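You operate a simulated robot arm through the tools that you are given. There is no shell and no other tool.

The job below is to be done with a simulated robot arm. You get a single attempt, and the scene is never put back.

JOB
Unlock the green cabinet and lay the orange roll on its pull-out board.
Fine: the roll lies in drawer 22; close the drawer again.

It is judged by the outcome, as a careful person would: the job done as asked, and still so three seconds after it is handed in. It fails if anything else is knocked over, pushed out of place, dropped, spilled or broken.

ROBOT AND FRAMES
A 7-joint arm with a two-finger parallel gripper, fixed in place. Base frame: the origin is on the floor under the middle of its stand, x ahead of it, y to its left, z up. Lengths are in m, angles in rad, forces in N, time in s.
It reaches about 1.479 m from its shoulder. Its first joint turns from -2.897 to 2.897 rad. Payload 4.4 kg.
Tool frame: the origin (TCP) lies between the finger pads and is the grasp point; the fingertips stand 0.023 m ahead of it; z points along the fingers, y is the line along which they close. Largest opening 0.094 m; finger width 0.038, thickness 0.01; the body of the gripper, 0.054 by 0.096 m, starts 0.039 m behind the TCP.
Orientation is that of the tool frame in the base frame, as a unit quaternion [x, y, z, w]. With the fingers straight down and closing along the base's y, the tool's x points along the base's -x, its y along +y and its z along -z.

CONTROLS
- The arm moves only by the tool arm_command. Its argument "deltas" is a list of rows, each a list of 7 numbers: the shift along the base's x, y, z in m, then the turn, a rotation vector about the base's x, y, z in rad, then the gripper command, from -1 (fully open) to 1 (shut), values between in proportion. In form: [[x, y, z, wx, wy, wz, claw], ...]. A call has 1 to 20 rows; each row is the pose to reach, as a shift and turn from the pose commanded when the call began. Rows are played at 5 a second. More than 0.05 m and 0.15 rad between two rows, or a gripper value outside its range, and nothing of the call is played. Where a pose cannot be reached the arm comes as near as it can. A force on the tool above 90 N (or 10 N above the force at the start of the call, whichever is more), or a blocked arm, ends the call early, and 0.2 s more pass. The fingers move at their own pace (about 0.072 m/s each) and stop on an object; they squeeze with about 27 N. The grip force told is the motor's: it shows also when the fingers shut on nothing. Time passes only in rows, and 0.2 s behind the last, so rows that repeat a pose let the fingers close. The reply holds the time, the measured pose of the TCP, the force on the tool along the base axes, the opening and the grip force, in the units named above and with some noise, with the torque about the TCP (base axes, N m) and any sound that the robot's microphone picked up.
- Cameras (640 x 400 px; columns grow to the right, rows downward): "scene" is fixed at [0.052, 0.6401, 1.7321]; the picture's right is [-0.67, -0.75, 0.00], its down [-0.40, 0.36, -0.84] and it looks along [0.63, -0.56, -0.54] (base axes); focal length 345 px, centre (320, 200). "wrist" rides on the gripper at [0.086, 0.016, -0.075] in the tool frame; the picture's right is [-0.18, 0.98, 0.00], its down [-0.58, -0.11, -0.81] and it looks along [-0.79, -0.15, 0.59] (tool axes); focal length 243 px, centre (320, 200). There is no depth. A picture from a camera that has moved, and an enlarged one, comes with that camera's place and axes in the base frame and with its lens. The place of the scene camera against the robot may be out by one fixed shift of up to 0.018 m in any direction.
- grab_frame(camera): a new picture of that camera. The clock stands still meanwhile.
- close_up(camera, box): a new picture of the part [left, top, right, bottom] of that camera's present view, enlarged. The clock stands still meanwhile.
- finish_job(): hands the job in; it is judged then, once.

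Nothing tells you positions but the pictures and the camera data. Unless the task says otherwise, let go and move clear before handing in.

The tools are called after ">>>" as a command line: name --pt "numbers of a row" for each row, then --argument value for the rest, lists and objects as JSON in quotes. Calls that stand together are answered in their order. arm_command: Moves the arm, as the interface text tells. Its arguments: {"type":"object","properties":{"deltas":{"type":"array","items":{"type":"array","items":{"type":"number"}}}},"required":["deltas"]} The other tools are called the same way: grab_frame (camera) takes a picture; close_up (camera, box) takes an enlarged picture of a part of a camera's view; finish_job () hands the job in.

At the start:

```text
time_s: 0.0
position: [0.5736, -0.1935, 1.4603]
tool_rot: [0.0, 1.0, 0.0, 0.0]
force: [0.1, 0.3, -0.5]
torque: [-0.02, -0.02, 0.01]
finger_gap: 0.0937
grasp_force: 0.1
```

scene: 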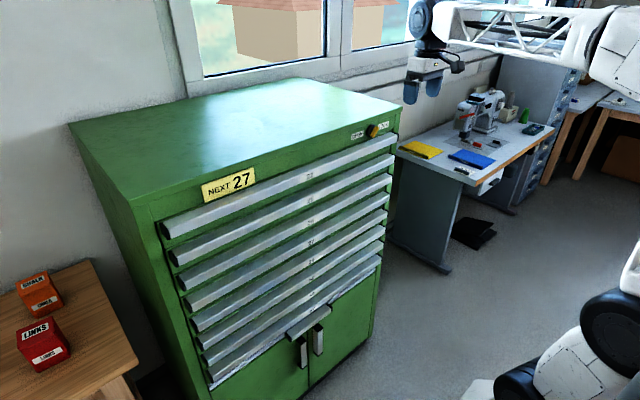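
wrist: 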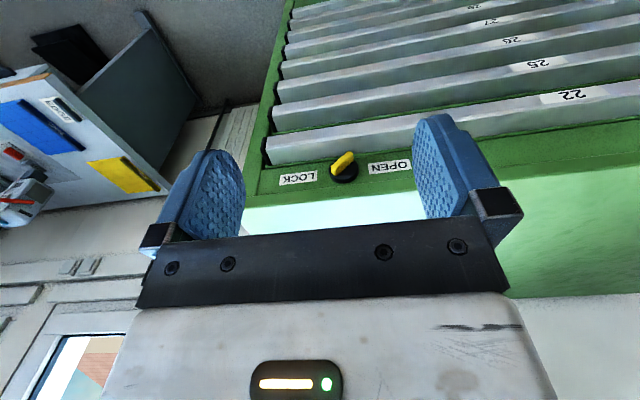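

I see a green cabinet with a rotary lock knob (LOCK / OPEN) at its top right, several drawers, and a pull-out board handle below them. I'll take closer pictures before moving.

>>> close_up --camera "scene" --box '[300, 100, 420, 175]'

>>> close_up --camera "scene" --box '[240, 280, 400, 380]'

>>> close_up --camera "wrist" --box '[260, 0, 640, 237]'

>>> close_up --camera "scene" --box '[150, 130, 406, 290]'

```text
5.33 times, centred on (360, 138) of scene
camera zoom: at [0.052, 0.6401, 1.7321], right [-0.67, -0.75, 0.0], down [-0.4, 0.36, -0.84], along [0.63, -0.56, -0.54], focal length 1840 px, centre (107, 533)
```

zoom: 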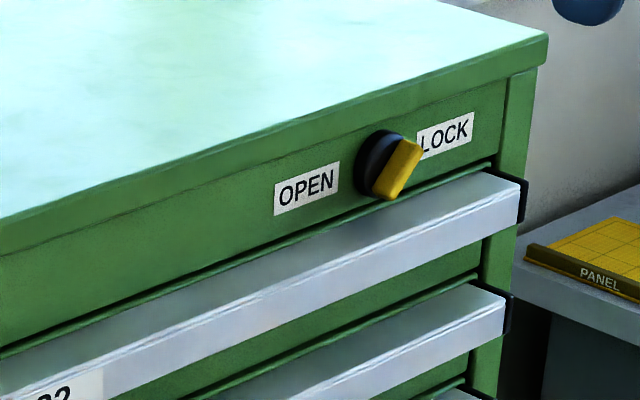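

```text
4.00 times, centred on (320, 330) of scene
camera zoom: at [0.052, 0.6401, 1.7321], right [-0.67, -0.75, 0.0], down [-0.4, 0.36, -0.84], along [0.63, -0.56, -0.54], focal length 1380 px, centre (320, -320)
```

zoom: 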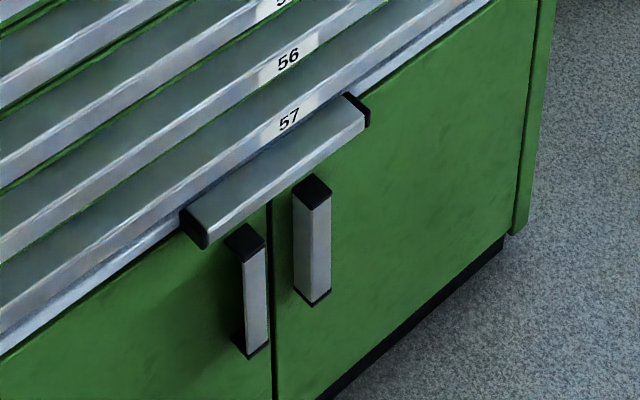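

```text
1.68 times, centred on (450, 118) of wrist
camera zoom: at [0.4871, -0.1776, 1.5359], right [0.18, 0.98, 0.0], down [0.58, -0.11, 0.81], along [0.79, -0.15, -0.59], focal length 409 px, centre (101, 337)
```

zoom: 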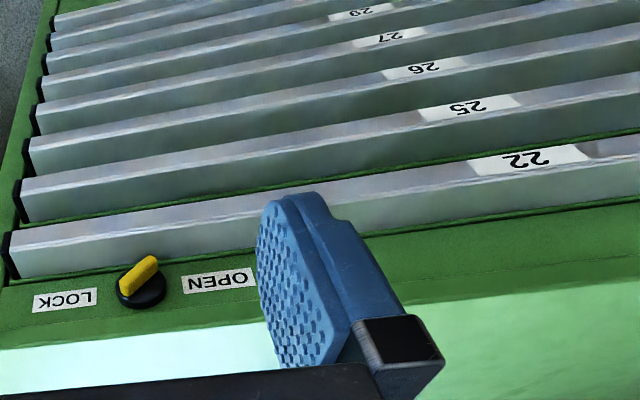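

```text
2.50 times, centred on (278, 210) of scene
camera zoom: at [0.052, 0.6401, 1.7321], right [-0.67, -0.75, 0.0], down [-0.4, 0.36, -0.84], along [0.63, -0.56, -0.54], focal length 862 px, centre (425, 175)
```

zoom: 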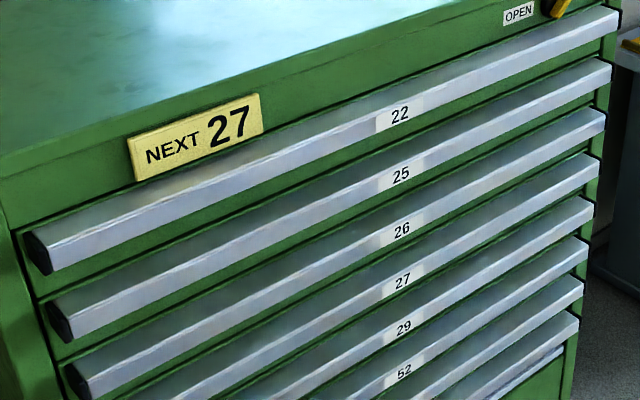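

The knob sits at about (0.73, -0.19, 1.31), and the cabinet front is at about x = 0.75, from y = -0.37 to 0.53. Before moving, I'll check the knob pointer, the handle profile and the board handle more closely.

>>> close_up --camera "scene" --box '[350, 112, 406, 147]'

>>> close_up --camera "wrist" --box '[256, 90, 416, 190]'

>>> close_up --camera "scene" --box '[140, 190, 236, 250]'

>>> close_up --camera "scene" --box '[480, 200, 640, 300]'

```text
11.43 times, centred on (378, 130) of scene
camera zoom: at [0.052, 0.6401, 1.7321], right [-0.67, -0.75, 0.0], down [-0.4, 0.36, -0.84], along [0.63, -0.56, -0.54], focal length 3942 px, centre (-343, 1006)
```

zoom: 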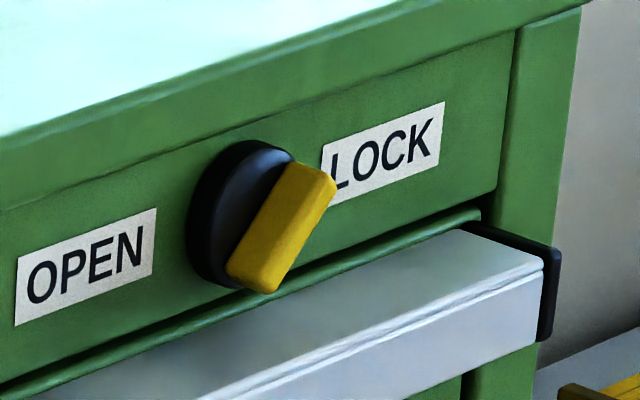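

```text
4.00 times, centred on (336, 140) of wrist
camera zoom: at [0.4871, -0.1776, 1.5359], right [0.18, 0.98, 0.0], down [0.58, -0.11, 0.81], along [0.79, -0.15, -0.59], focal length 970 px, centre (256, 440)
```

zoom: 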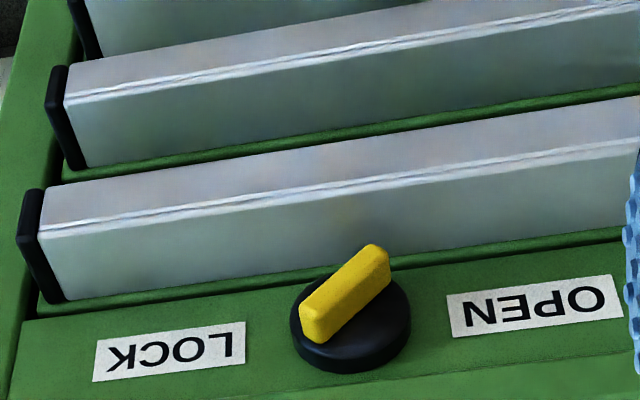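

```text
6.67 times, centred on (188, 220) of scene
camera zoom: at [0.052, 0.6401, 1.7321], right [-0.67, -0.75, 0.0], down [-0.4, 0.36, -0.84], along [0.63, -0.56, -0.54], focal length 2300 px, centre (1200, 67)
```

zoom: 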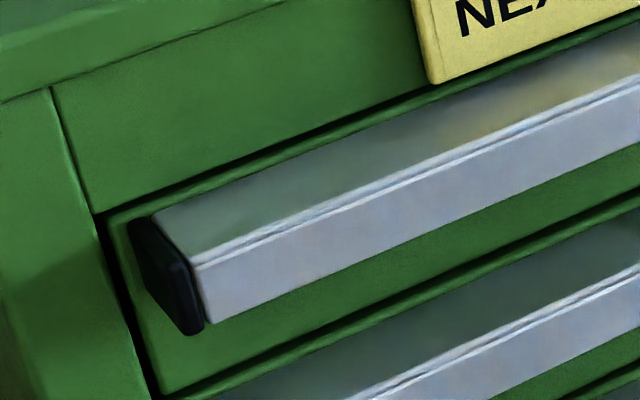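

```text
4.00 times, centred on (560, 250) of scene
camera zoom: at [0.052, 0.6401, 1.7321], right [-0.67, -0.75, 0.0], down [-0.4, 0.36, -0.84], along [0.63, -0.56, -0.54], focal length 1380 px, centre (-640, 0)
```

zoom: 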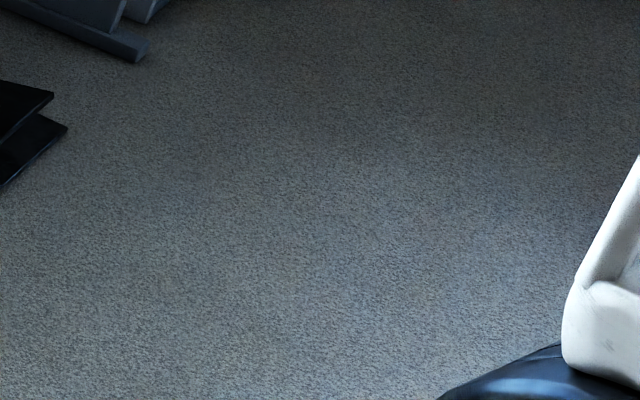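

The knob's yellow bar is tilted up toward LOCK, so it has to turn about 90° toward OPEN. The rails are full-width profiles. First I'll back off slightly and turn the tool to face the cabinet at knob height.

>>> arm_command --pt "-0.015 0 -0.005 0 -0.13 0 -1" --pt "-0.03 0 -0.015 0 -0.26 0 -1" --pt "-0.045 0 -0.025 0 -0.39 0 -1" --pt "-0.06 0 -0.04 0 -0.52 0 -1" --pt "-0.075 0 -0.055 0 -0.65 0 -1" --pt "-0.085 0 -0.07 0 -0.78 0 -1" --pt "-0.095 0 -0.085 0 -0.91 0 -1" --pt "-0.1 0 -0.1 0 -1.04 0 -1" --pt "-0.1 0 -0.115 0 -1.17 0 -1" --pt "-0.1 0 -0.13 0 -1.3 0 -1" --pt "-0.1 0 -0.14 0 -1.43 0 -1" --pt "-0.1 0 -0.15 0 -1.5708 0 -1" --pt "-0.1 0 -0.15 0 -1.5708 0 -1"

```text
time_s: 2.8
position: [0.474, -0.193, 1.3098]
tool_rot: [0.0, 0.707, 0.0, 0.708]
force: [0.0, 0.0, 0.6]
torque: [0.0, 0.01, 0.01]
finger_gap: 0.094
grasp_force: 0.0
```

>>> grab_frame --camera "wrist"

>>> grab_frame --camera "scene"

```text
taken
camera wrist: at [0.3994, -0.178, 1.2248], right [0.0, 0.98, 0.18], down [-0.81, -0.11, 0.58], along [0.59, -0.15, 0.79], focal length 243 px, centre (320, 200)
```

wrist: 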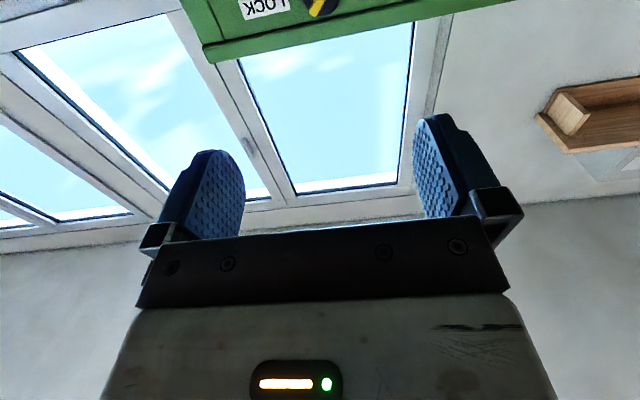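

```text
taken
```

scene: 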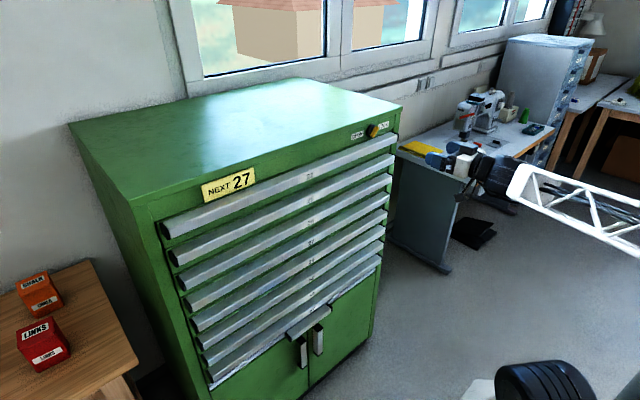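

The tool now faces the cabinet. I'll roll it so the fingers close across the knob's bar, and move to about 10 cm in front of it for a check.

>>> arm_command --pt "0.02 0 0 0.13 0 0 -1" --pt "0.04 0 0 0.26 0 0 -1" --pt "0.06 0 0 0.39 0 0 -1" --pt "0.08 0 0 0.52 0 0 -1" --pt "0.1 0 0 0.65 0 0 -1" --pt "0.12 0 0 0.78 0 0 -1" --pt "0.13 0 0 0.87 0 0 -1" --pt "0.13 0 0 0.87 0 0 -1"

>>> grab_frame --camera "wrist"

>>> close_up --camera "scene" --box '[330, 100, 458, 180]'

```text
time_s: 4.6
position: [0.6047, -0.1923, 1.3112]
tool_rot: [0.299, 0.641, 0.297, 0.641]
force: [-0.2, -0.1, -0.7]
torque: [-0.01, 0.02, -0.01]
finger_gap: 0.0941
grasp_force: 0.1
```

```text
taken
camera wrist: at [0.5301, -0.1165, 1.2679], right [0.0, 0.49, 0.87], down [-0.81, -0.51, 0.29], along [0.59, -0.7, 0.4], focal length 243 px, centre (320, 200)
```

wrist: 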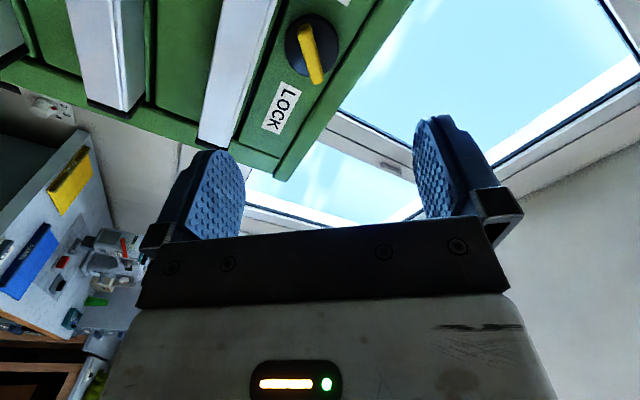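

```text
5.00 times, centred on (394, 140) of scene
camera zoom: at [0.052, 0.6401, 1.7321], right [-0.67, -0.75, 0.0], down [-0.4, 0.36, -0.84], along [0.63, -0.56, -0.54], focal length 1725 px, centre (-50, 500)
```

zoom: 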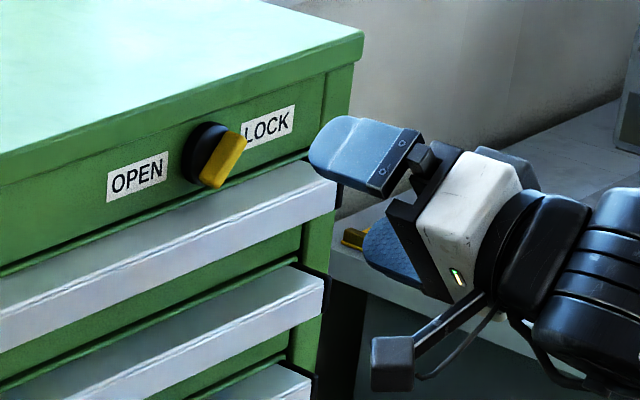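

The knob axis works out at about y = -0.1905, z = 1.3027, with the bar about 41° above horizontal and its front near x ≈ 0.715. I'll part-close the fingers so they clear the rail of drawer 22, centre on the knob and stop just short of it.

>>> arm_command --pt "0.0 0.001 -0.004 0 0 0 0.44" --pt "0.01 0.0015 -0.008 0 0 0 0.44" --pt "0.03 0.0015 -0.0085 0 0 0 0.44" --pt "0.05 0.0015 -0.0085 0 0 0 0.44" --pt "0.06 0.0015 -0.0085 0 0 0 0.44" --pt "0.06 0.0015 -0.0085 0 0 0 0.44"

>>> grab_frame --camera "wrist"

>>> close_up --camera "scene" --box '[340, 105, 420, 155]'

```text
time_s: 6.0
position: [0.6632, -0.1909, 1.3016]
tool_rot: [0.298, 0.641, 0.298, 0.641]
force: [-0.3, 0.1, 0.3]
torque: [0.02, 0.03, 0.03]
finger_gap: 0.0266
grasp_force: 0.0
```

```text
taken
camera wrist: at [0.5888, -0.1155, 1.2593], right [0.0, 0.49, 0.87], down [-0.81, -0.51, 0.29], along [0.59, -0.7, 0.4], focal length 243 px, centre (320, 200)
```

wrist: 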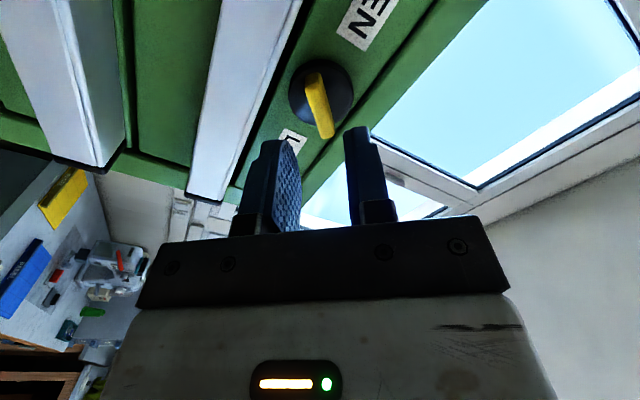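

```text
8.00 times, centred on (380, 130) of scene
camera zoom: at [0.052, 0.6401, 1.7321], right [-0.67, -0.75, 0.0], down [-0.4, 0.36, -0.84], along [0.63, -0.56, -0.54], focal length 2760 px, centre (-160, 760)
```

zoom: 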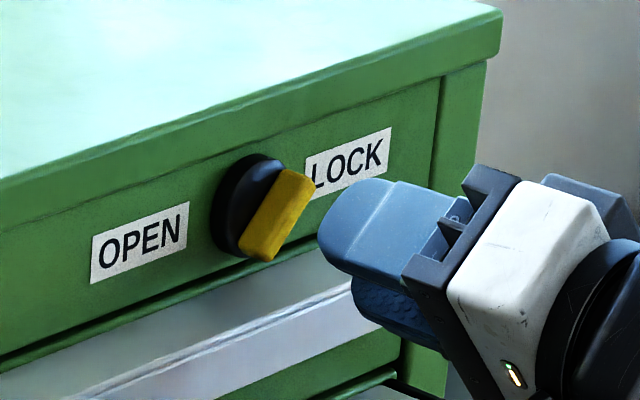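

The bar is lined up with the gap between the fingers. I'll move in over it slowly, then close on it.

>>> arm_command --pt "0.01 0.001 0 0 0 0 0.44" --pt "0.02 0.001 0 0 0 0 0.44" --pt "0.03 0.001 0 0 0 0 0.44" --pt "0.035 0.001 0 0 0 0 0.44" --pt "0.039 0.001 0 0 0 0 0.44" --pt "0.039 0.001 0 0 0 0 0.44"

>>> grab_frame --camera "wrist"

>>> close_up --camera "scene" --box '[340, 105, 420, 155]'

```text
time_s: 7.4
position: [0.7034, -0.1905, 1.3024]
tool_rot: [0.298, 0.641, 0.299, 0.641]
force: [-0.3, 0.2, 0.2]
torque: [-0.02, 0.02, -0.03]
finger_gap: 0.0263
grasp_force: 0.1
```

```text
taken
camera wrist: at [0.6284, -0.1153, 1.259], right [0.0, 0.49, 0.87], down [-0.81, -0.51, 0.29], along [0.59, -0.7, 0.4], focal length 243 px, centre (320, 200)
```

wrist: 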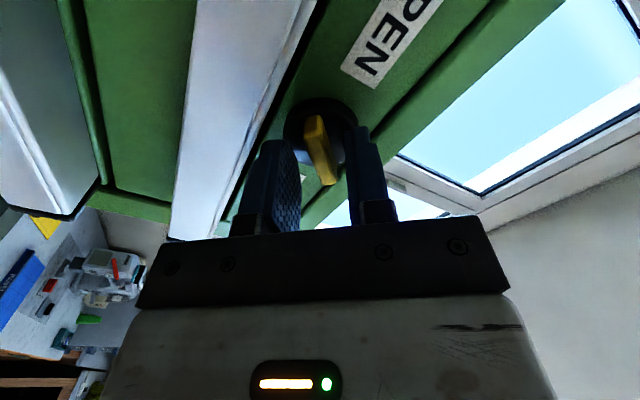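

```text
8.00 times, centred on (380, 130) of scene
camera zoom: at [0.052, 0.6401, 1.7321], right [-0.67, -0.75, 0.0], down [-0.4, 0.36, -0.84], along [0.63, -0.56, -0.54], focal length 2760 px, centre (-160, 760)
```

zoom: 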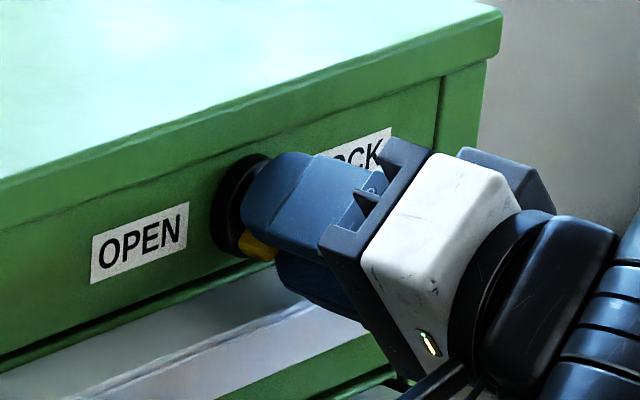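

The bar sits between the fingers with no contact force. Closing on it now.

>>> arm_command --pt "0.002 0 0 0 0 0 0.8" --pt "0.002 0 0 0 0 0 1" --pt "0.002 0 0 0 0 0 1" --pt "0.002 0 0 0 0 0 1"

>>> grab_frame --camera "wrist"

```text
time_s: 8.4
position: [0.7037, -0.1911, 1.3019]
tool_rot: [0.297, 0.64, 0.299, 0.642]
force: [-22.5, 0.0, 4.6]
torque: [-1.63, -0.01, 0.08]
finger_gap: 0.0118
grasp_force: 45.3
```

```text
taken
camera wrist: at [0.6296, -0.1152, 1.2597], right [0.0, 0.49, 0.87], down [-0.81, -0.51, 0.29], along [0.59, -0.7, 0.4], focal length 243 px, centre (320, 200)
```

wrist: 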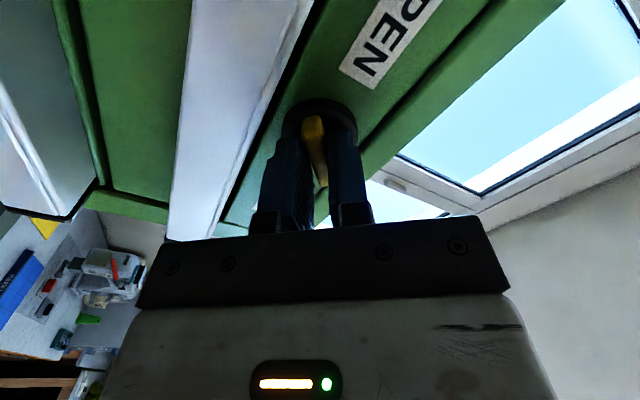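

The bar is gripped (gap 11.8 mm), though I'm pressing slightly on the disc. I'll ease back 2 mm and start turning toward OPEN (negative about x), watching the torque.

>>> arm_command --pt "-0.002 0 0 0 0 0 1" --pt "-0.002 0 0 -0.05 0 0 1" --pt "-0.002 0 0 -0.1 0 0 1" --pt "-0.002 0 0 -0.15 0 0 1" --pt "-0.002 0 0 -0.2 0 0 1"

>>> grab_frame --camera "wrist"

```text
time_s: 9.6
position: [0.7021, -0.1908, 1.3025]
tool_rot: [0.233, 0.668, 0.233, 0.668]
force: [24.0, -5.5, 16.5]
torque: [0.02, -0.83, -0.55]
finger_gap: 0.01
grasp_force: 44.9
```

```text
taken
camera wrist: at [0.6282, -0.1249, 1.245], right [0.0, 0.66, 0.75], down [-0.81, -0.45, 0.39], along [0.59, -0.61, 0.53], focal length 243 px, centre (320, 200)
```

wrist: 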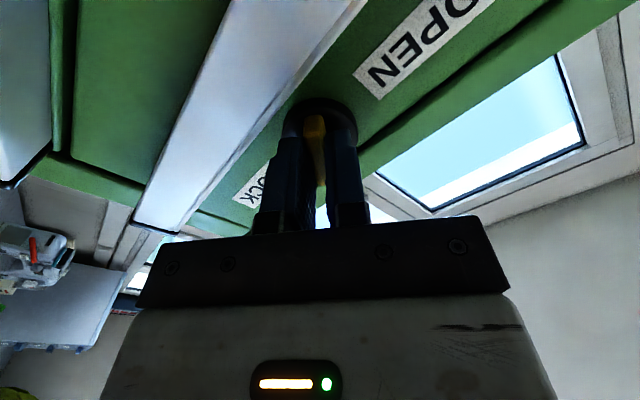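

The torque has dropped to nothing, so the bar is turning with the gripper. Continuing the turn.

>>> arm_command --pt "0.001 0 -0.0005 -0.08 0 0 1" --pt "0.001 0 -0.0005 -0.16 0 0 1" --pt "0.001 0 -0.0005 -0.24 0 0 1" --pt "0.001 0 -0.0005 -0.32 0 0 1" --pt "0.001 0 -0.0005 -0.4 0 0 1" --pt "0.001 0 -0.0005 -0.48 0 0 1" --pt "0.001 0 -0.0005 -0.56 0 0 1" --pt "0.001 0 -0.0005 -0.64 0 0 1"

>>> grab_frame --camera "wrist"

>>> close_up --camera "scene" --box '[340, 105, 420, 155]'

```text
time_s: 11.4
position: [0.703, -0.191, 1.3019]
tool_rot: [0.011, 0.707, 0.012, 0.707]
force: [-37.0, 0.4, 8.0]
torque: [0.0, -0.13, -0.02]
finger_gap: 0.0098
grasp_force: 44.7
```

```text
taken
camera wrist: at [0.629, -0.1725, 1.2166], right [0.0, 0.98, 0.21], down [-0.81, -0.13, 0.58], along [0.59, -0.17, 0.79], focal length 243 px, centre (320, 200)
```

wrist: 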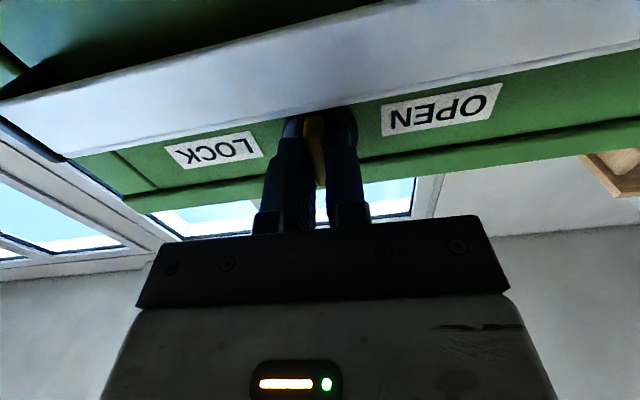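

```text
8.00 times, centred on (380, 130) of scene
camera zoom: at [0.052, 0.6401, 1.7321], right [-0.67, -0.75, 0.0], down [-0.4, 0.36, -0.84], along [0.63, -0.56, -0.54], focal length 2760 px, centre (-160, 760)
```

zoom: 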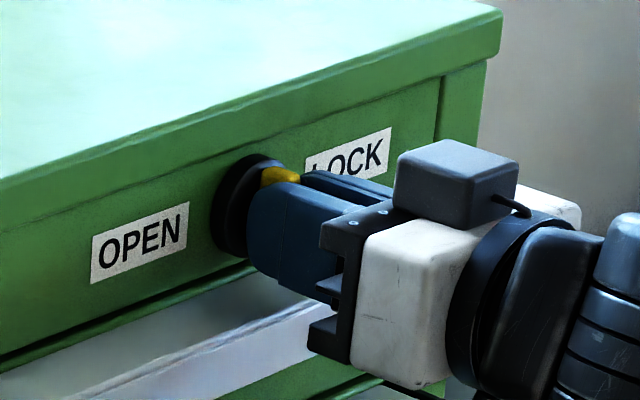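

The bar is vertical now and turning with the gripper. I'll keep going toward OPEN.

>>> arm_command --pt "-0.001 0 0 -0.08 0 0 1" --pt "-0.001 0 0 -0.16 0 0 1" --pt "-0.001 0 0 -0.24 0 0 1" --pt "-0.001 0 0 -0.32 0 0 1" --pt "-0.001 0 0 -0.4 0 0 1" --pt "-0.001 0 0 -0.48 0 0 1" --pt "-0.001 0 0 -0.56 0 0 1" --pt "-0.001 0 0 -0.62 0 0 1" --pt "-0.001 0 0 -0.68 0 0 1"

>>> grab_frame --camera "wrist"

>>> close_up --camera "scene" --box '[340, 105, 420, 155]'

```text
time_s: 13.4
position: [0.704, -0.1906, 1.3021]
tool_rot: [-0.226, 0.67, -0.227, 0.67]
force: [36.4, -1.9, 13.7]
torque: [-0.01, -0.18, -0.05]
finger_gap: 0.0101
grasp_force: 45.1
```

```text
taken
camera wrist: at [0.6282, -0.231, 1.2236], right [0.0, 0.89, -0.45], down [-0.81, 0.27, 0.53], along [0.59, 0.36, 0.72], focal length 243 px, centre (320, 200)
```

wrist: 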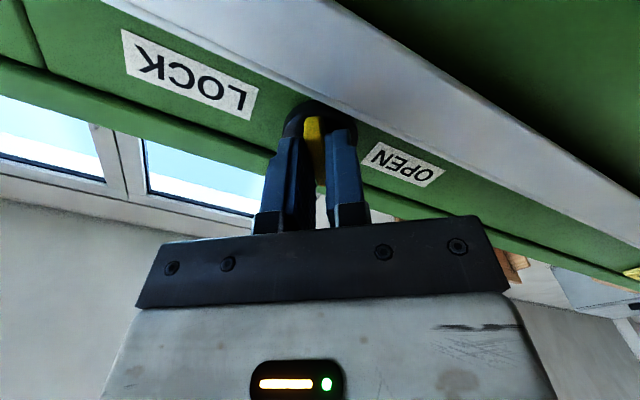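

```text
8.00 times, centred on (380, 130) of scene
camera zoom: at [0.052, 0.6401, 1.7321], right [-0.67, -0.75, 0.0], down [-0.4, 0.36, -0.84], along [0.63, -0.56, -0.54], focal length 2760 px, centre (-160, 760)
```

zoom: 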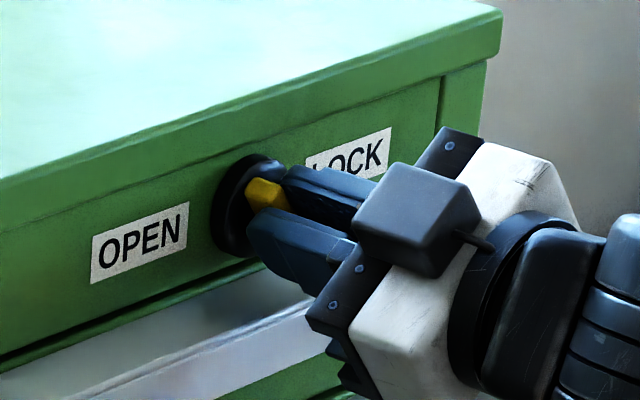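

No end stop so far (torque about x is nil). I'll turn a little further in small steps.

>>> arm_command --pt "0.0007 0 -0.0003 -0.05 0 0 1" --pt "0.0007 0 -0.0003 -0.1 0 0 1" --pt "0.0007 0 -0.0003 -0.15 0 0 1" --pt "0.0007 0 -0.0003 -0.2 0 0 1" --pt "0.0007 0 -0.0003 -0.2 0 0 1"

>>> close_up --camera "scene" --box '[340, 105, 420, 155]'

```text
time_s: 14.6
position: [0.7029, -0.1902, 1.3011]
tool_rot: [-0.29, 0.644, -0.292, 0.645]
force: [-19.2, -8.1, 11.0]
torque: [1.79, -0.22, -0.06]
finger_gap: 0.0109
grasp_force: 44.7
```

```text
8.00 times, centred on (380, 130) of scene
camera zoom: at [0.052, 0.6401, 1.7321], right [-0.67, -0.75, 0.0], down [-0.4, 0.36, -0.84], along [0.63, -0.56, -0.54], focal length 2760 px, centre (-160, 760)
```

zoom: 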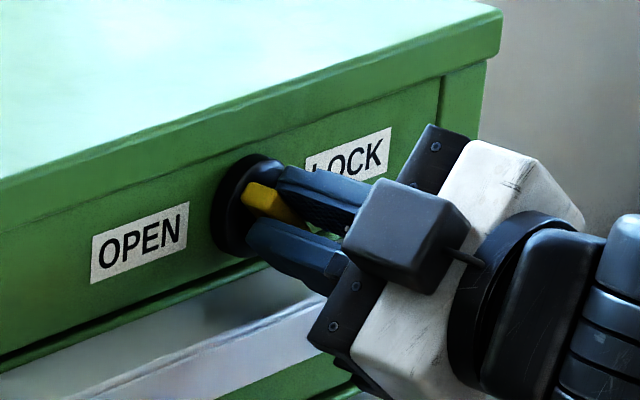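

The torque has risen to 1.8 N·m against the end stop, mirroring the LOCK side, so the knob is at OPEN. I'll release with a small opening and back straight out.

>>> arm_command --pt "0 0 0 0.03 0 0 0.5" --pt "0 0 0 0.03 0 0 0.44" --pt "0 0 0 0.03 0 0 0.44" --pt "-0.02 0 0 0.03 0 0 0.44" --pt "-0.05 0 0 0.03 0 0 0.44" --pt "-0.09 0 0 0.03 0 0 0.44" --pt "-0.13 0 0 0.03 0 0 0.44" --pt "-0.17 0 0 0.03 0 0 0.44" --pt "-0.2 0 0 0.03 0 0 0.44"

>>> close_up --camera "scene" --box '[340, 105, 420, 155]'

>>> grab_frame --camera "wrist"

```text
time_s: 16.6
position: [0.4998, -0.1911, 1.3006]
tool_rot: [-0.282, 0.648, -0.283, 0.649]
force: [0.4, -0.4, -0.7]
torque: [0.0, -0.01, 0.03]
finger_gap: 0.0264
grasp_force: 0.0
```

```text
8.00 times, centred on (380, 130) of scene
camera zoom: at [0.052, 0.6401, 1.7321], right [-0.67, -0.75, 0.0], down [-0.4, 0.36, -0.84], along [0.63, -0.56, -0.54], focal length 2760 px, centre (-160, 760)
```

zoom: 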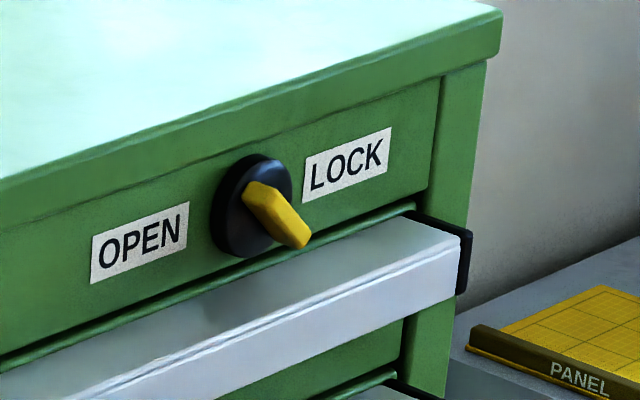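

```text
taken
camera wrist: at [0.4265, -0.2437, 1.2308], right [0.0, 0.81, -0.59], down [-0.81, 0.35, 0.48], along [0.59, 0.48, 0.65], focal length 243 px, centre (320, 200)
```

wrist: 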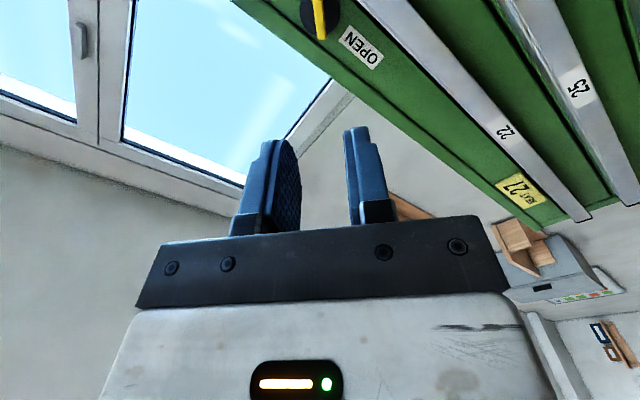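

The knob now points to OPEN. Next is drawer 22: its rail front is at about x ≈ 0.714, z ≈ 1.253, with the label near y ≈ 0.10. I'll move in front of it and roll so the fingers close vertically.

>>> arm_command --pt "0 0.03 -0.005 -0.1 0 0 0" --pt "0 0.07 -0.01 -0.2 0 0 0" --pt "0 0.11 -0.015 -0.3 0 0 0" --pt "0 0.15 -0.02 -0.4 0 0 0" --pt "0 0.19 -0.025 -0.5 0 0 0" --pt "0 0.23 -0.03 -0.6 0 0 0" --pt "0.02 0.26 -0.04 -0.68 0 0 0" --pt "0.04 0.281 -0.047 -0.7408 0 0 0" --pt "0.05 0.281 -0.047 -0.7408 0 0 0" --pt "0.05 0.281 -0.047 -0.7408 0 0 0"

>>> grab_frame --camera "wrist"

>>> grab_frame --camera "scene"

```text
time_s: 18.8
position: [0.5537, 0.0915, 1.253]
tool_rot: [-0.498, 0.502, -0.497, 0.502]
force: [0.8, 0.6, -0.1]
torque: [0.0, -0.06, -0.02]
finger_gap: 0.0467
grasp_force: 0.0
out of reach, approached as far as the arm can: row 4, 5
```

```text
taken
camera wrist: at [0.4787, 0.0038, 1.2373], right [0.0, 0.19, -0.98], down [-0.81, 0.58, 0.11], along [0.59, 0.79, 0.16], focal length 243 px, centre (320, 200)
```

wrist: 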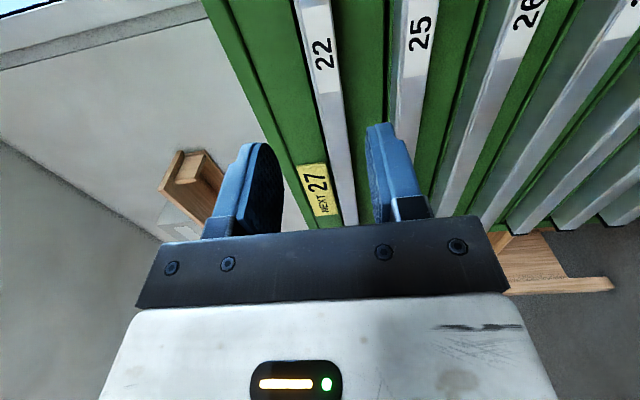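

```text
taken
```

scene: 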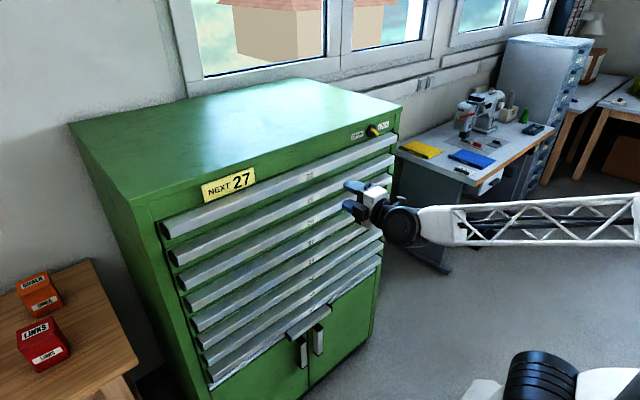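

>>> close_up --camera "wrist" --box '[200, 0, 440, 150]'

>>> close_up --camera "scene" --box '[270, 130, 430, 230]'

```text
2.67 times, centred on (320, 75) of wrist
camera zoom: at [0.4787, 0.0038, 1.2373], right [0.0, 0.19, -0.98], down [-0.81, 0.58, 0.11], along [0.59, 0.79, 0.16], focal length 647 px, centre (320, 533)
```

zoom: 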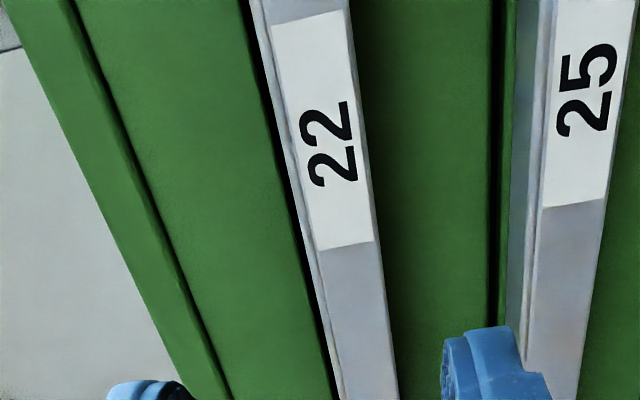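

```text
4.00 times, centred on (350, 180) of scene
camera zoom: at [0.052, 0.6401, 1.7321], right [-0.67, -0.75, 0.0], down [-0.4, 0.36, -0.84], along [0.63, -0.56, -0.54], focal length 1380 px, centre (200, 280)
```

zoom: 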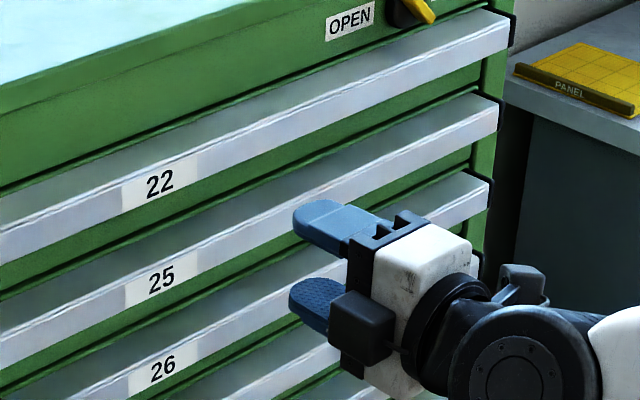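

The lip spans z ≈ 1.243–1.266. I'll move in with the fingers straddling the rail and close on it.

>>> arm_command --pt "0.03 0 0.002 0 0 0 0" --pt "0.07 0 0.003 0 0 0 0" --pt "0.11 0 0.003 0 0 0 0" --pt "0.135 0 0.003 0 0 0 0" --pt "0.147 0 0.003 0 0 0 0" --pt "0.153 0 0.003 0 0 0 0" --pt "0.153 0 0.003 0 0 0 0"

>>> grab_frame --camera "wrist"

>>> close_up --camera "scene" --box '[250, 130, 410, 230]'

```text
time_s: 20.4
position: [0.7062, 0.0912, 1.2578]
tool_rot: [-0.497, 0.503, -0.498, 0.502]
force: [-0.1, -0.7, 0.2]
torque: [0.0, -0.02, 0.0]
finger_gap: 0.047
grasp_force: 0.0
```

```text
taken
camera wrist: at [0.6319, 0.0035, 1.241], right [0.0, 0.19, -0.98], down [-0.81, 0.58, 0.11], along [0.59, 0.79, 0.16], focal length 243 px, centre (320, 200)
```

wrist: 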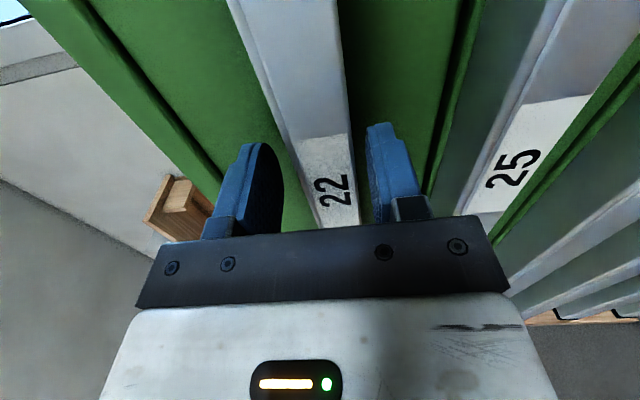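

```text
4.00 times, centred on (330, 180) of scene
camera zoom: at [0.052, 0.6401, 1.7321], right [-0.67, -0.75, 0.0], down [-0.4, 0.36, -0.84], along [0.63, -0.56, -0.54], focal length 1380 px, centre (280, 280)
```

zoom: 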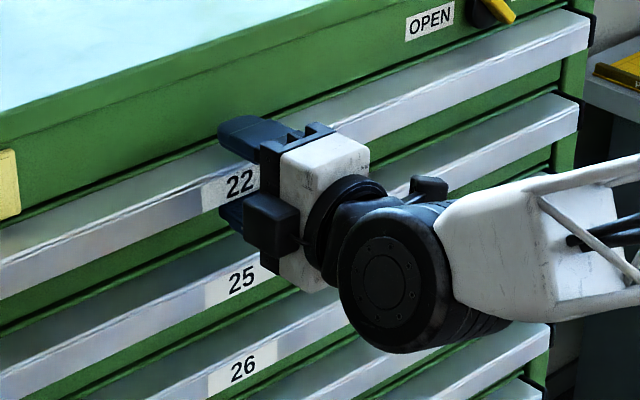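

The rail is between the fingers. Closing on it.

>>> arm_command --pt "0 0 0 0 0 0 0.4" --pt "0 0 0 0 0 0 0.7" --pt "0 0 0 0 0 0 1" --pt "0 0 0 0 0 0 1" --pt "0 0 0 0 0 0 1"

>>> grab_frame --camera "wrist"

```text
time_s: 21.6
position: [0.7062, 0.0908, 1.2538]
tool_rot: [-0.498, 0.504, -0.496, 0.501]
force: [-4.1, -1.8, -53.0]
torque: [-1.93, -0.04, 0.32]
finger_gap: 0.0282
grasp_force: 45.2
```

```text
taken
camera wrist: at [0.6319, 0.0035, 1.2381], right [0.0, 0.19, -0.98], down [-0.81, 0.58, 0.12], along [0.59, 0.79, 0.15], focal length 243 px, centre (320, 200)
```

wrist: 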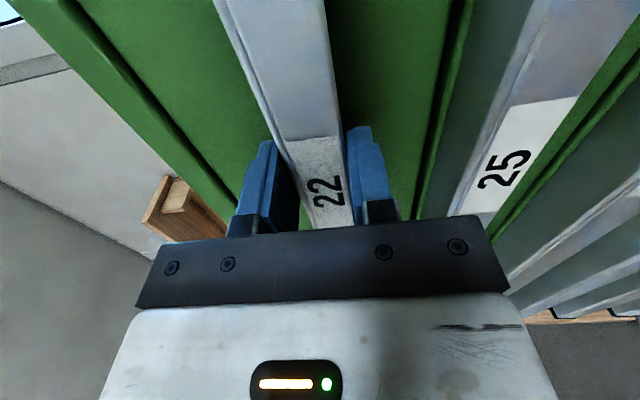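

The grip on the rail is firm (gap 28 mm), but the hand is pulled down about 3–4 mm. I'll relieve that offset, then pull gently.

>>> arm_command --pt "0 0 -0.002 0 0 0 1" --pt "0 0 -0.0035 0 0 0 1" --pt "-0.005 0 -0.0035 0 0 0 1" --pt "-0.01 0 -0.0035 0 0 0 1" --pt "-0.015 0 -0.0035 0 0 0 1" --pt "-0.02 0 -0.0035 0 0 0 1"

>>> grab_frame --camera "wrist"

>>> grab_frame --camera "scene"

```text
time_s: 23.0
position: [0.6868, 0.0909, 1.2541]
tool_rot: [-0.497, 0.503, -0.498, 0.502]
force: [1.6, 8.1, -29.2]
torque: [-1.8, 0.16, 1.07]
finger_gap: 0.028
grasp_force: 45.0
```

```text
taken
camera wrist: at [0.6118, 0.0036, 1.2376], right [0.0, 0.19, -0.98], down [-0.81, 0.58, 0.11], along [0.59, 0.79, 0.16], focal length 243 px, centre (320, 200)
```

wrist: 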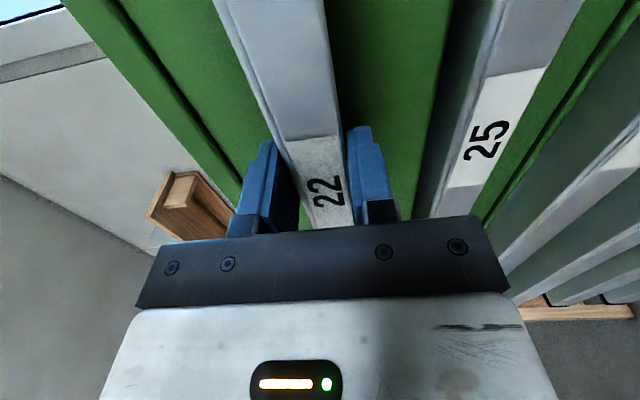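

```text
taken
```

scene: 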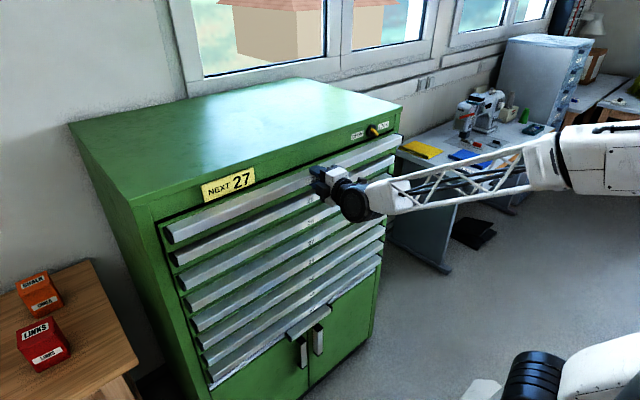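

The drawer moves smoothly with the hand. I'll keep pulling.

>>> arm_command --pt "-0.015 0 -0.002 0 0 0 1" --pt "-0.03 0 -0.002 0 0 0 1" --pt "-0.045 0 -0.002 0 0 0 1" --pt "-0.06 0 -0.002 0 0 0 1" --pt "-0.075 0 -0.002 0 0 0 1" --pt "-0.09 0 -0.002 0 0 0 1" --pt "-0.105 0 -0.002 0 0 0 1" --pt "-0.12 0 -0.002 0 0 0 1" --pt "-0.135 0 -0.002 0 0 0 1" --pt "-0.15 0 -0.002 0 0 0 1"

>>> grab_frame --camera "wrist"

>>> grab_frame --camera "scene"

```text
time_s: 25.2
position: [0.537, 0.0883, 1.2542]
tool_rot: [-0.496, 0.501, -0.498, 0.504]
force: [0.7, 27.9, 45.0]
torque: [-1.9, -0.5, 0.43]
finger_gap: 0.0284
grasp_force: 44.9
```

```text
taken
camera wrist: at [0.4624, 0.0021, 1.2373], right [0.0, 0.19, -0.98], down [-0.81, 0.58, 0.11], along [0.59, 0.79, 0.16], focal length 243 px, centre (320, 200)
```

wrist: 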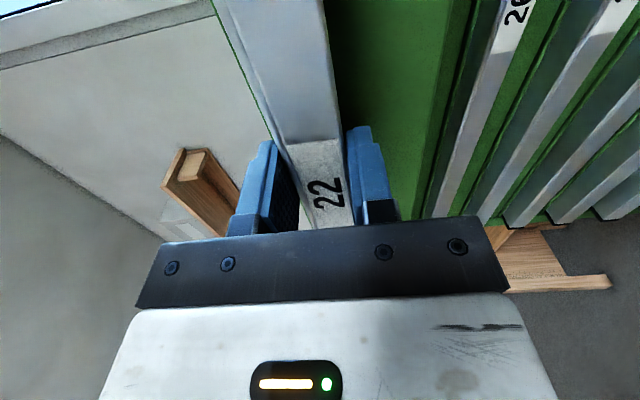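

```text
taken
```

scene: 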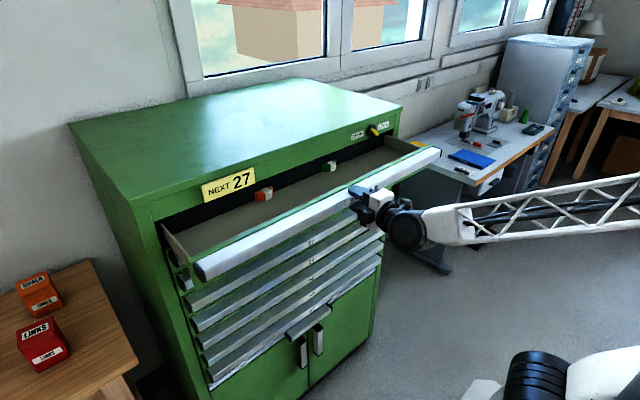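

The drawer is out about 17 cm and items are visible inside. Zooming in on the contents.

>>> close_up --camera "scene" --box '[230, 145, 358, 225]'

>>> close_up --camera "scene" --box '[244, 174, 292, 204]'

>>> close_up --camera "scene" --box '[310, 150, 358, 180]'

```text
5.00 times, centred on (294, 185) of scene
camera zoom: at [0.052, 0.6401, 1.7321], right [-0.67, -0.75, 0.0], down [-0.4, 0.36, -0.84], along [0.63, -0.56, -0.54], focal length 1725 px, centre (450, 275)
```

zoom: 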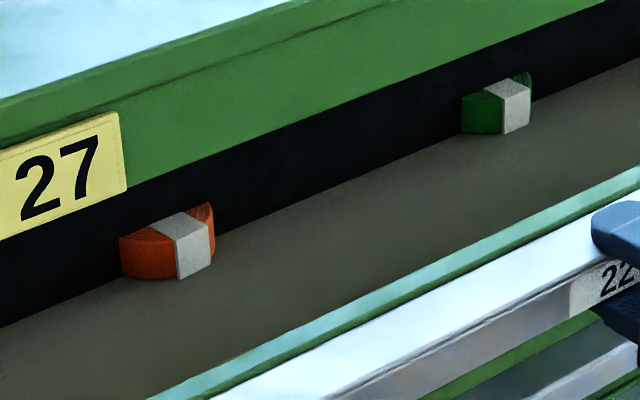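

```text
13.33 times, centred on (268, 189) of scene
camera zoom: at [0.052, 0.6401, 1.7321], right [-0.67, -0.75, 0.0], down [-0.4, 0.36, -0.84], along [0.63, -0.56, -0.54], focal length 4600 px, centre (1013, 347)
```

zoom: 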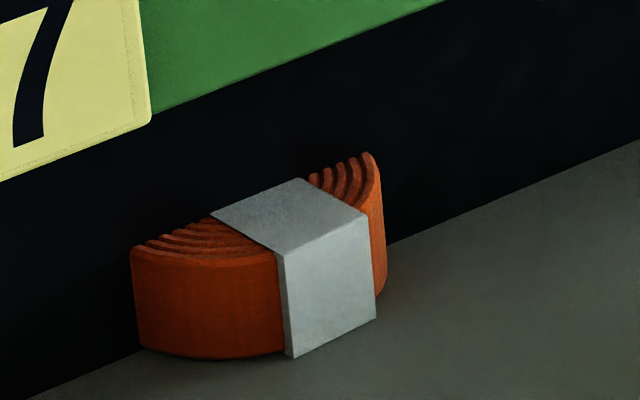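

```text
13.33 times, centred on (334, 165) of scene
camera zoom: at [0.052, 0.6401, 1.7321], right [-0.67, -0.75, 0.0], down [-0.4, 0.36, -0.84], along [0.63, -0.56, -0.54], focal length 4600 px, centre (133, 667)
```

zoom: 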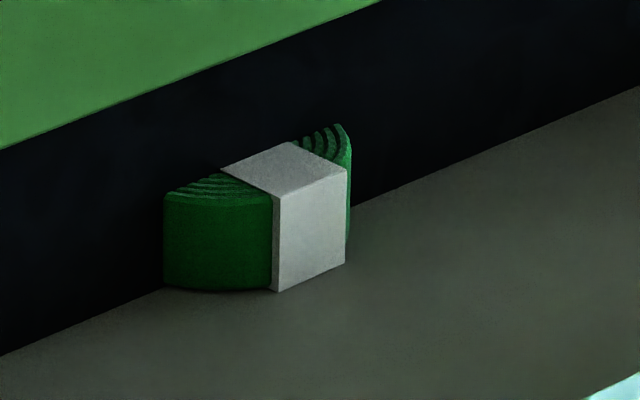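

There's an orange roll (coiled flat, with a white band) and a green one next to it. The orange one is still partly under the top, so the drawer has to come out further. I'll pull on along its true direction, correcting the small side offset.

>>> arm_command --pt "0 -0.002 0.001 0 0 0 1" --pt "-0.015 -0.003 0.001 0 0 0 1" --pt "-0.03 -0.0035 0.001 0 0 0 1" --pt "-0.045 -0.0038 0.001 0 0 0 1" --pt "-0.06 -0.004 0.001 0 0 0 1" --pt "-0.075 -0.0043 0.001 0 0 0 1"

>>> grab_frame --camera "scene"

```text
time_s: 26.6
position: [0.4612, 0.0855, 1.2545]
tool_rot: [-0.497, 0.502, -0.498, 0.503]
force: [1.8, 22.7, 47.0]
torque: [-1.81, -0.39, 1.01]
finger_gap: 0.0283
grasp_force: 45.2
```

```text
taken
```

scene: 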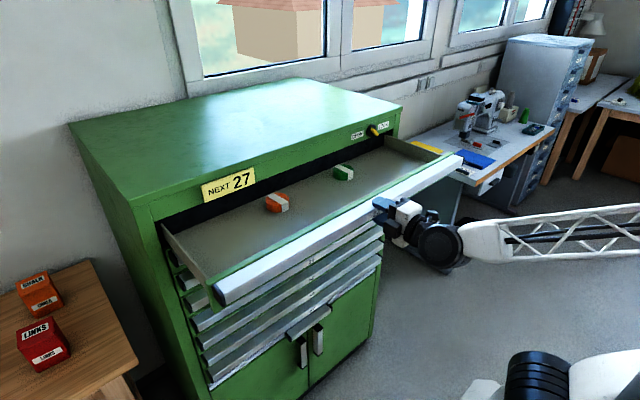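

>>> arm_command --pt "-0.01 -0.003 0.0012 0 0 0 1" --pt "-0.025 -0.004 0.0012 0 0 0 1" --pt "-0.04 -0.0045 0.0012 0 0 0 1" --pt "-0.055 -0.005 0.0012 0 0 0 1" --pt "-0.07 -0.0055 0.0012 0 0 0 1" --pt "-0.08 -0.0057 0.0012 0 0 0 1"

>>> grab_frame --camera "scene"

>>> close_up --camera "scene" --box '[240, 160, 368, 240]'

```text
time_s: 28.0
position: [0.3793, 0.08, 1.2543]
tool_rot: [-0.497, 0.504, -0.496, 0.502]
force: [1.6, 27.8, 28.9]
torque: [-1.81, -0.32, 0.78]
finger_gap: 0.0285
grasp_force: 44.3
```

```text
taken
```

scene: 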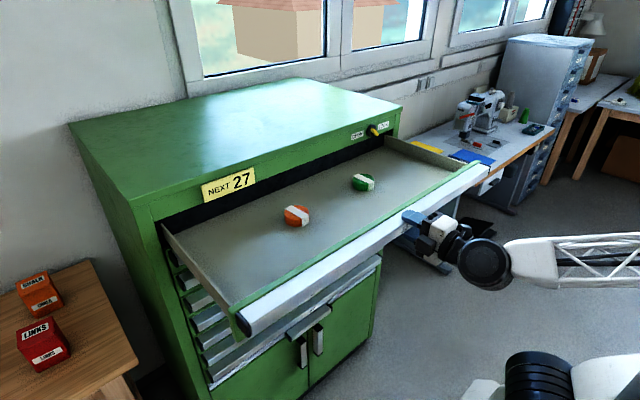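

```text
5.00 times, centred on (304, 200) of scene
camera zoom: at [0.052, 0.6401, 1.7321], right [-0.67, -0.75, 0.0], down [-0.4, 0.36, -0.84], along [0.63, -0.56, -0.54], focal length 1725 px, centre (400, 200)
```

zoom: 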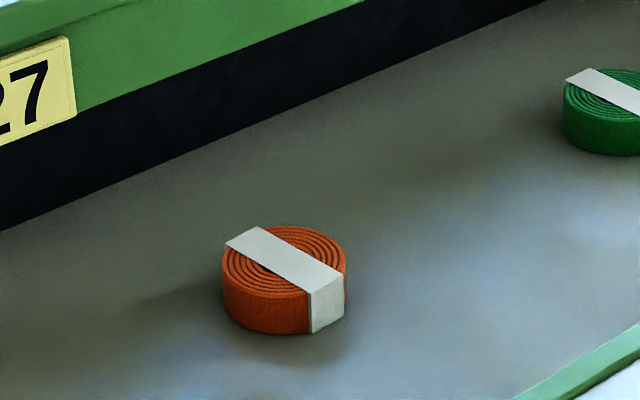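

The drawer is out about 33 cm and both rolls are in the clear. The orange one is about 6 cm across, near (0.61, 0.22). I'll let go of the rail, back out and rise clear of the drawer.

>>> arm_command --pt "0 0 0 0 0 0 0.1" --pt "0 0 0 0 0 0 -0.2" --pt "0 0 0 0 0 0 -0.2" --pt "-0.02 0 0 0 0 0 -0.2" --pt "-0.04 0 0 0 0 0 -0.2" --pt "-0.06 0 0 0 0 0 -0.2" --pt "-0.06 0 0.04 0 0 0 -0.2" --pt "-0.06 0 0.08 0 0 0 -0.2" --pt "-0.06 0 0.12 0 0 0 -0.2" --pt "-0.06 0 0.16 0 0 0 -0.2" --pt "-0.06 0 0.2 0 0 0 -0.2"

>>> grab_frame --camera "scene"

```text
time_s: 30.4
position: [0.3223, 0.0829, 1.417]
tool_rot: [-0.497, 0.503, -0.498, 0.503]
force: [-1.1, -0.1, 0.1]
torque: [-0.04, 0.02, 0.0]
finger_gap: 0.0565
grasp_force: 0.0
out of reach, approached as far as the arm can: row 11
```

```text
taken
```

scene: 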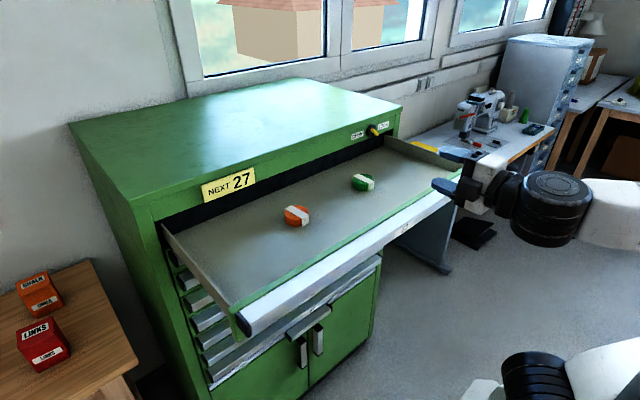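

Clear of the drawer. I'll roll the wrist back to neutral, then pitch it to point down.

>>> arm_command --pt "0.005 0 0 0.13 0 0 -0.2" --pt "0.01 0 0 0.26 0 0 -0.2" --pt "0.015 0 0 0.39 0 0 -0.2" --pt "0.02 0 0.005 0.52 0 0 -0.2" --pt "0.025 0 0.01 0.65 0 0 -0.5" --pt "0.03 0 0.015 0.78 0 0 -0.7" --pt "0.035 0 0.02 0.91 0 0 -1" --pt "0.04 0 0.025 1.04 0 0 -1" --pt "0.045 0 0.03 1.17 0 0 -1" --pt "0.05 0 0.035 1.3 0 0 -1" --pt "0.055 0 0.04 1.43 0 0 -1" --pt "0.06 0 0.045 1.5708 0 0 -1" --pt "0.06 0 0.045 1.5708 0 0 -1"

```text
time_s: 33.2
position: [0.3844, 0.0819, 1.462]
tool_rot: [0.004, 0.707, 0.005, 0.707]
force: [-0.8, 0.3, 0.5]
torque: [0.02, 0.01, 0.03]
finger_gap: 0.0942
grasp_force: 0.0
```

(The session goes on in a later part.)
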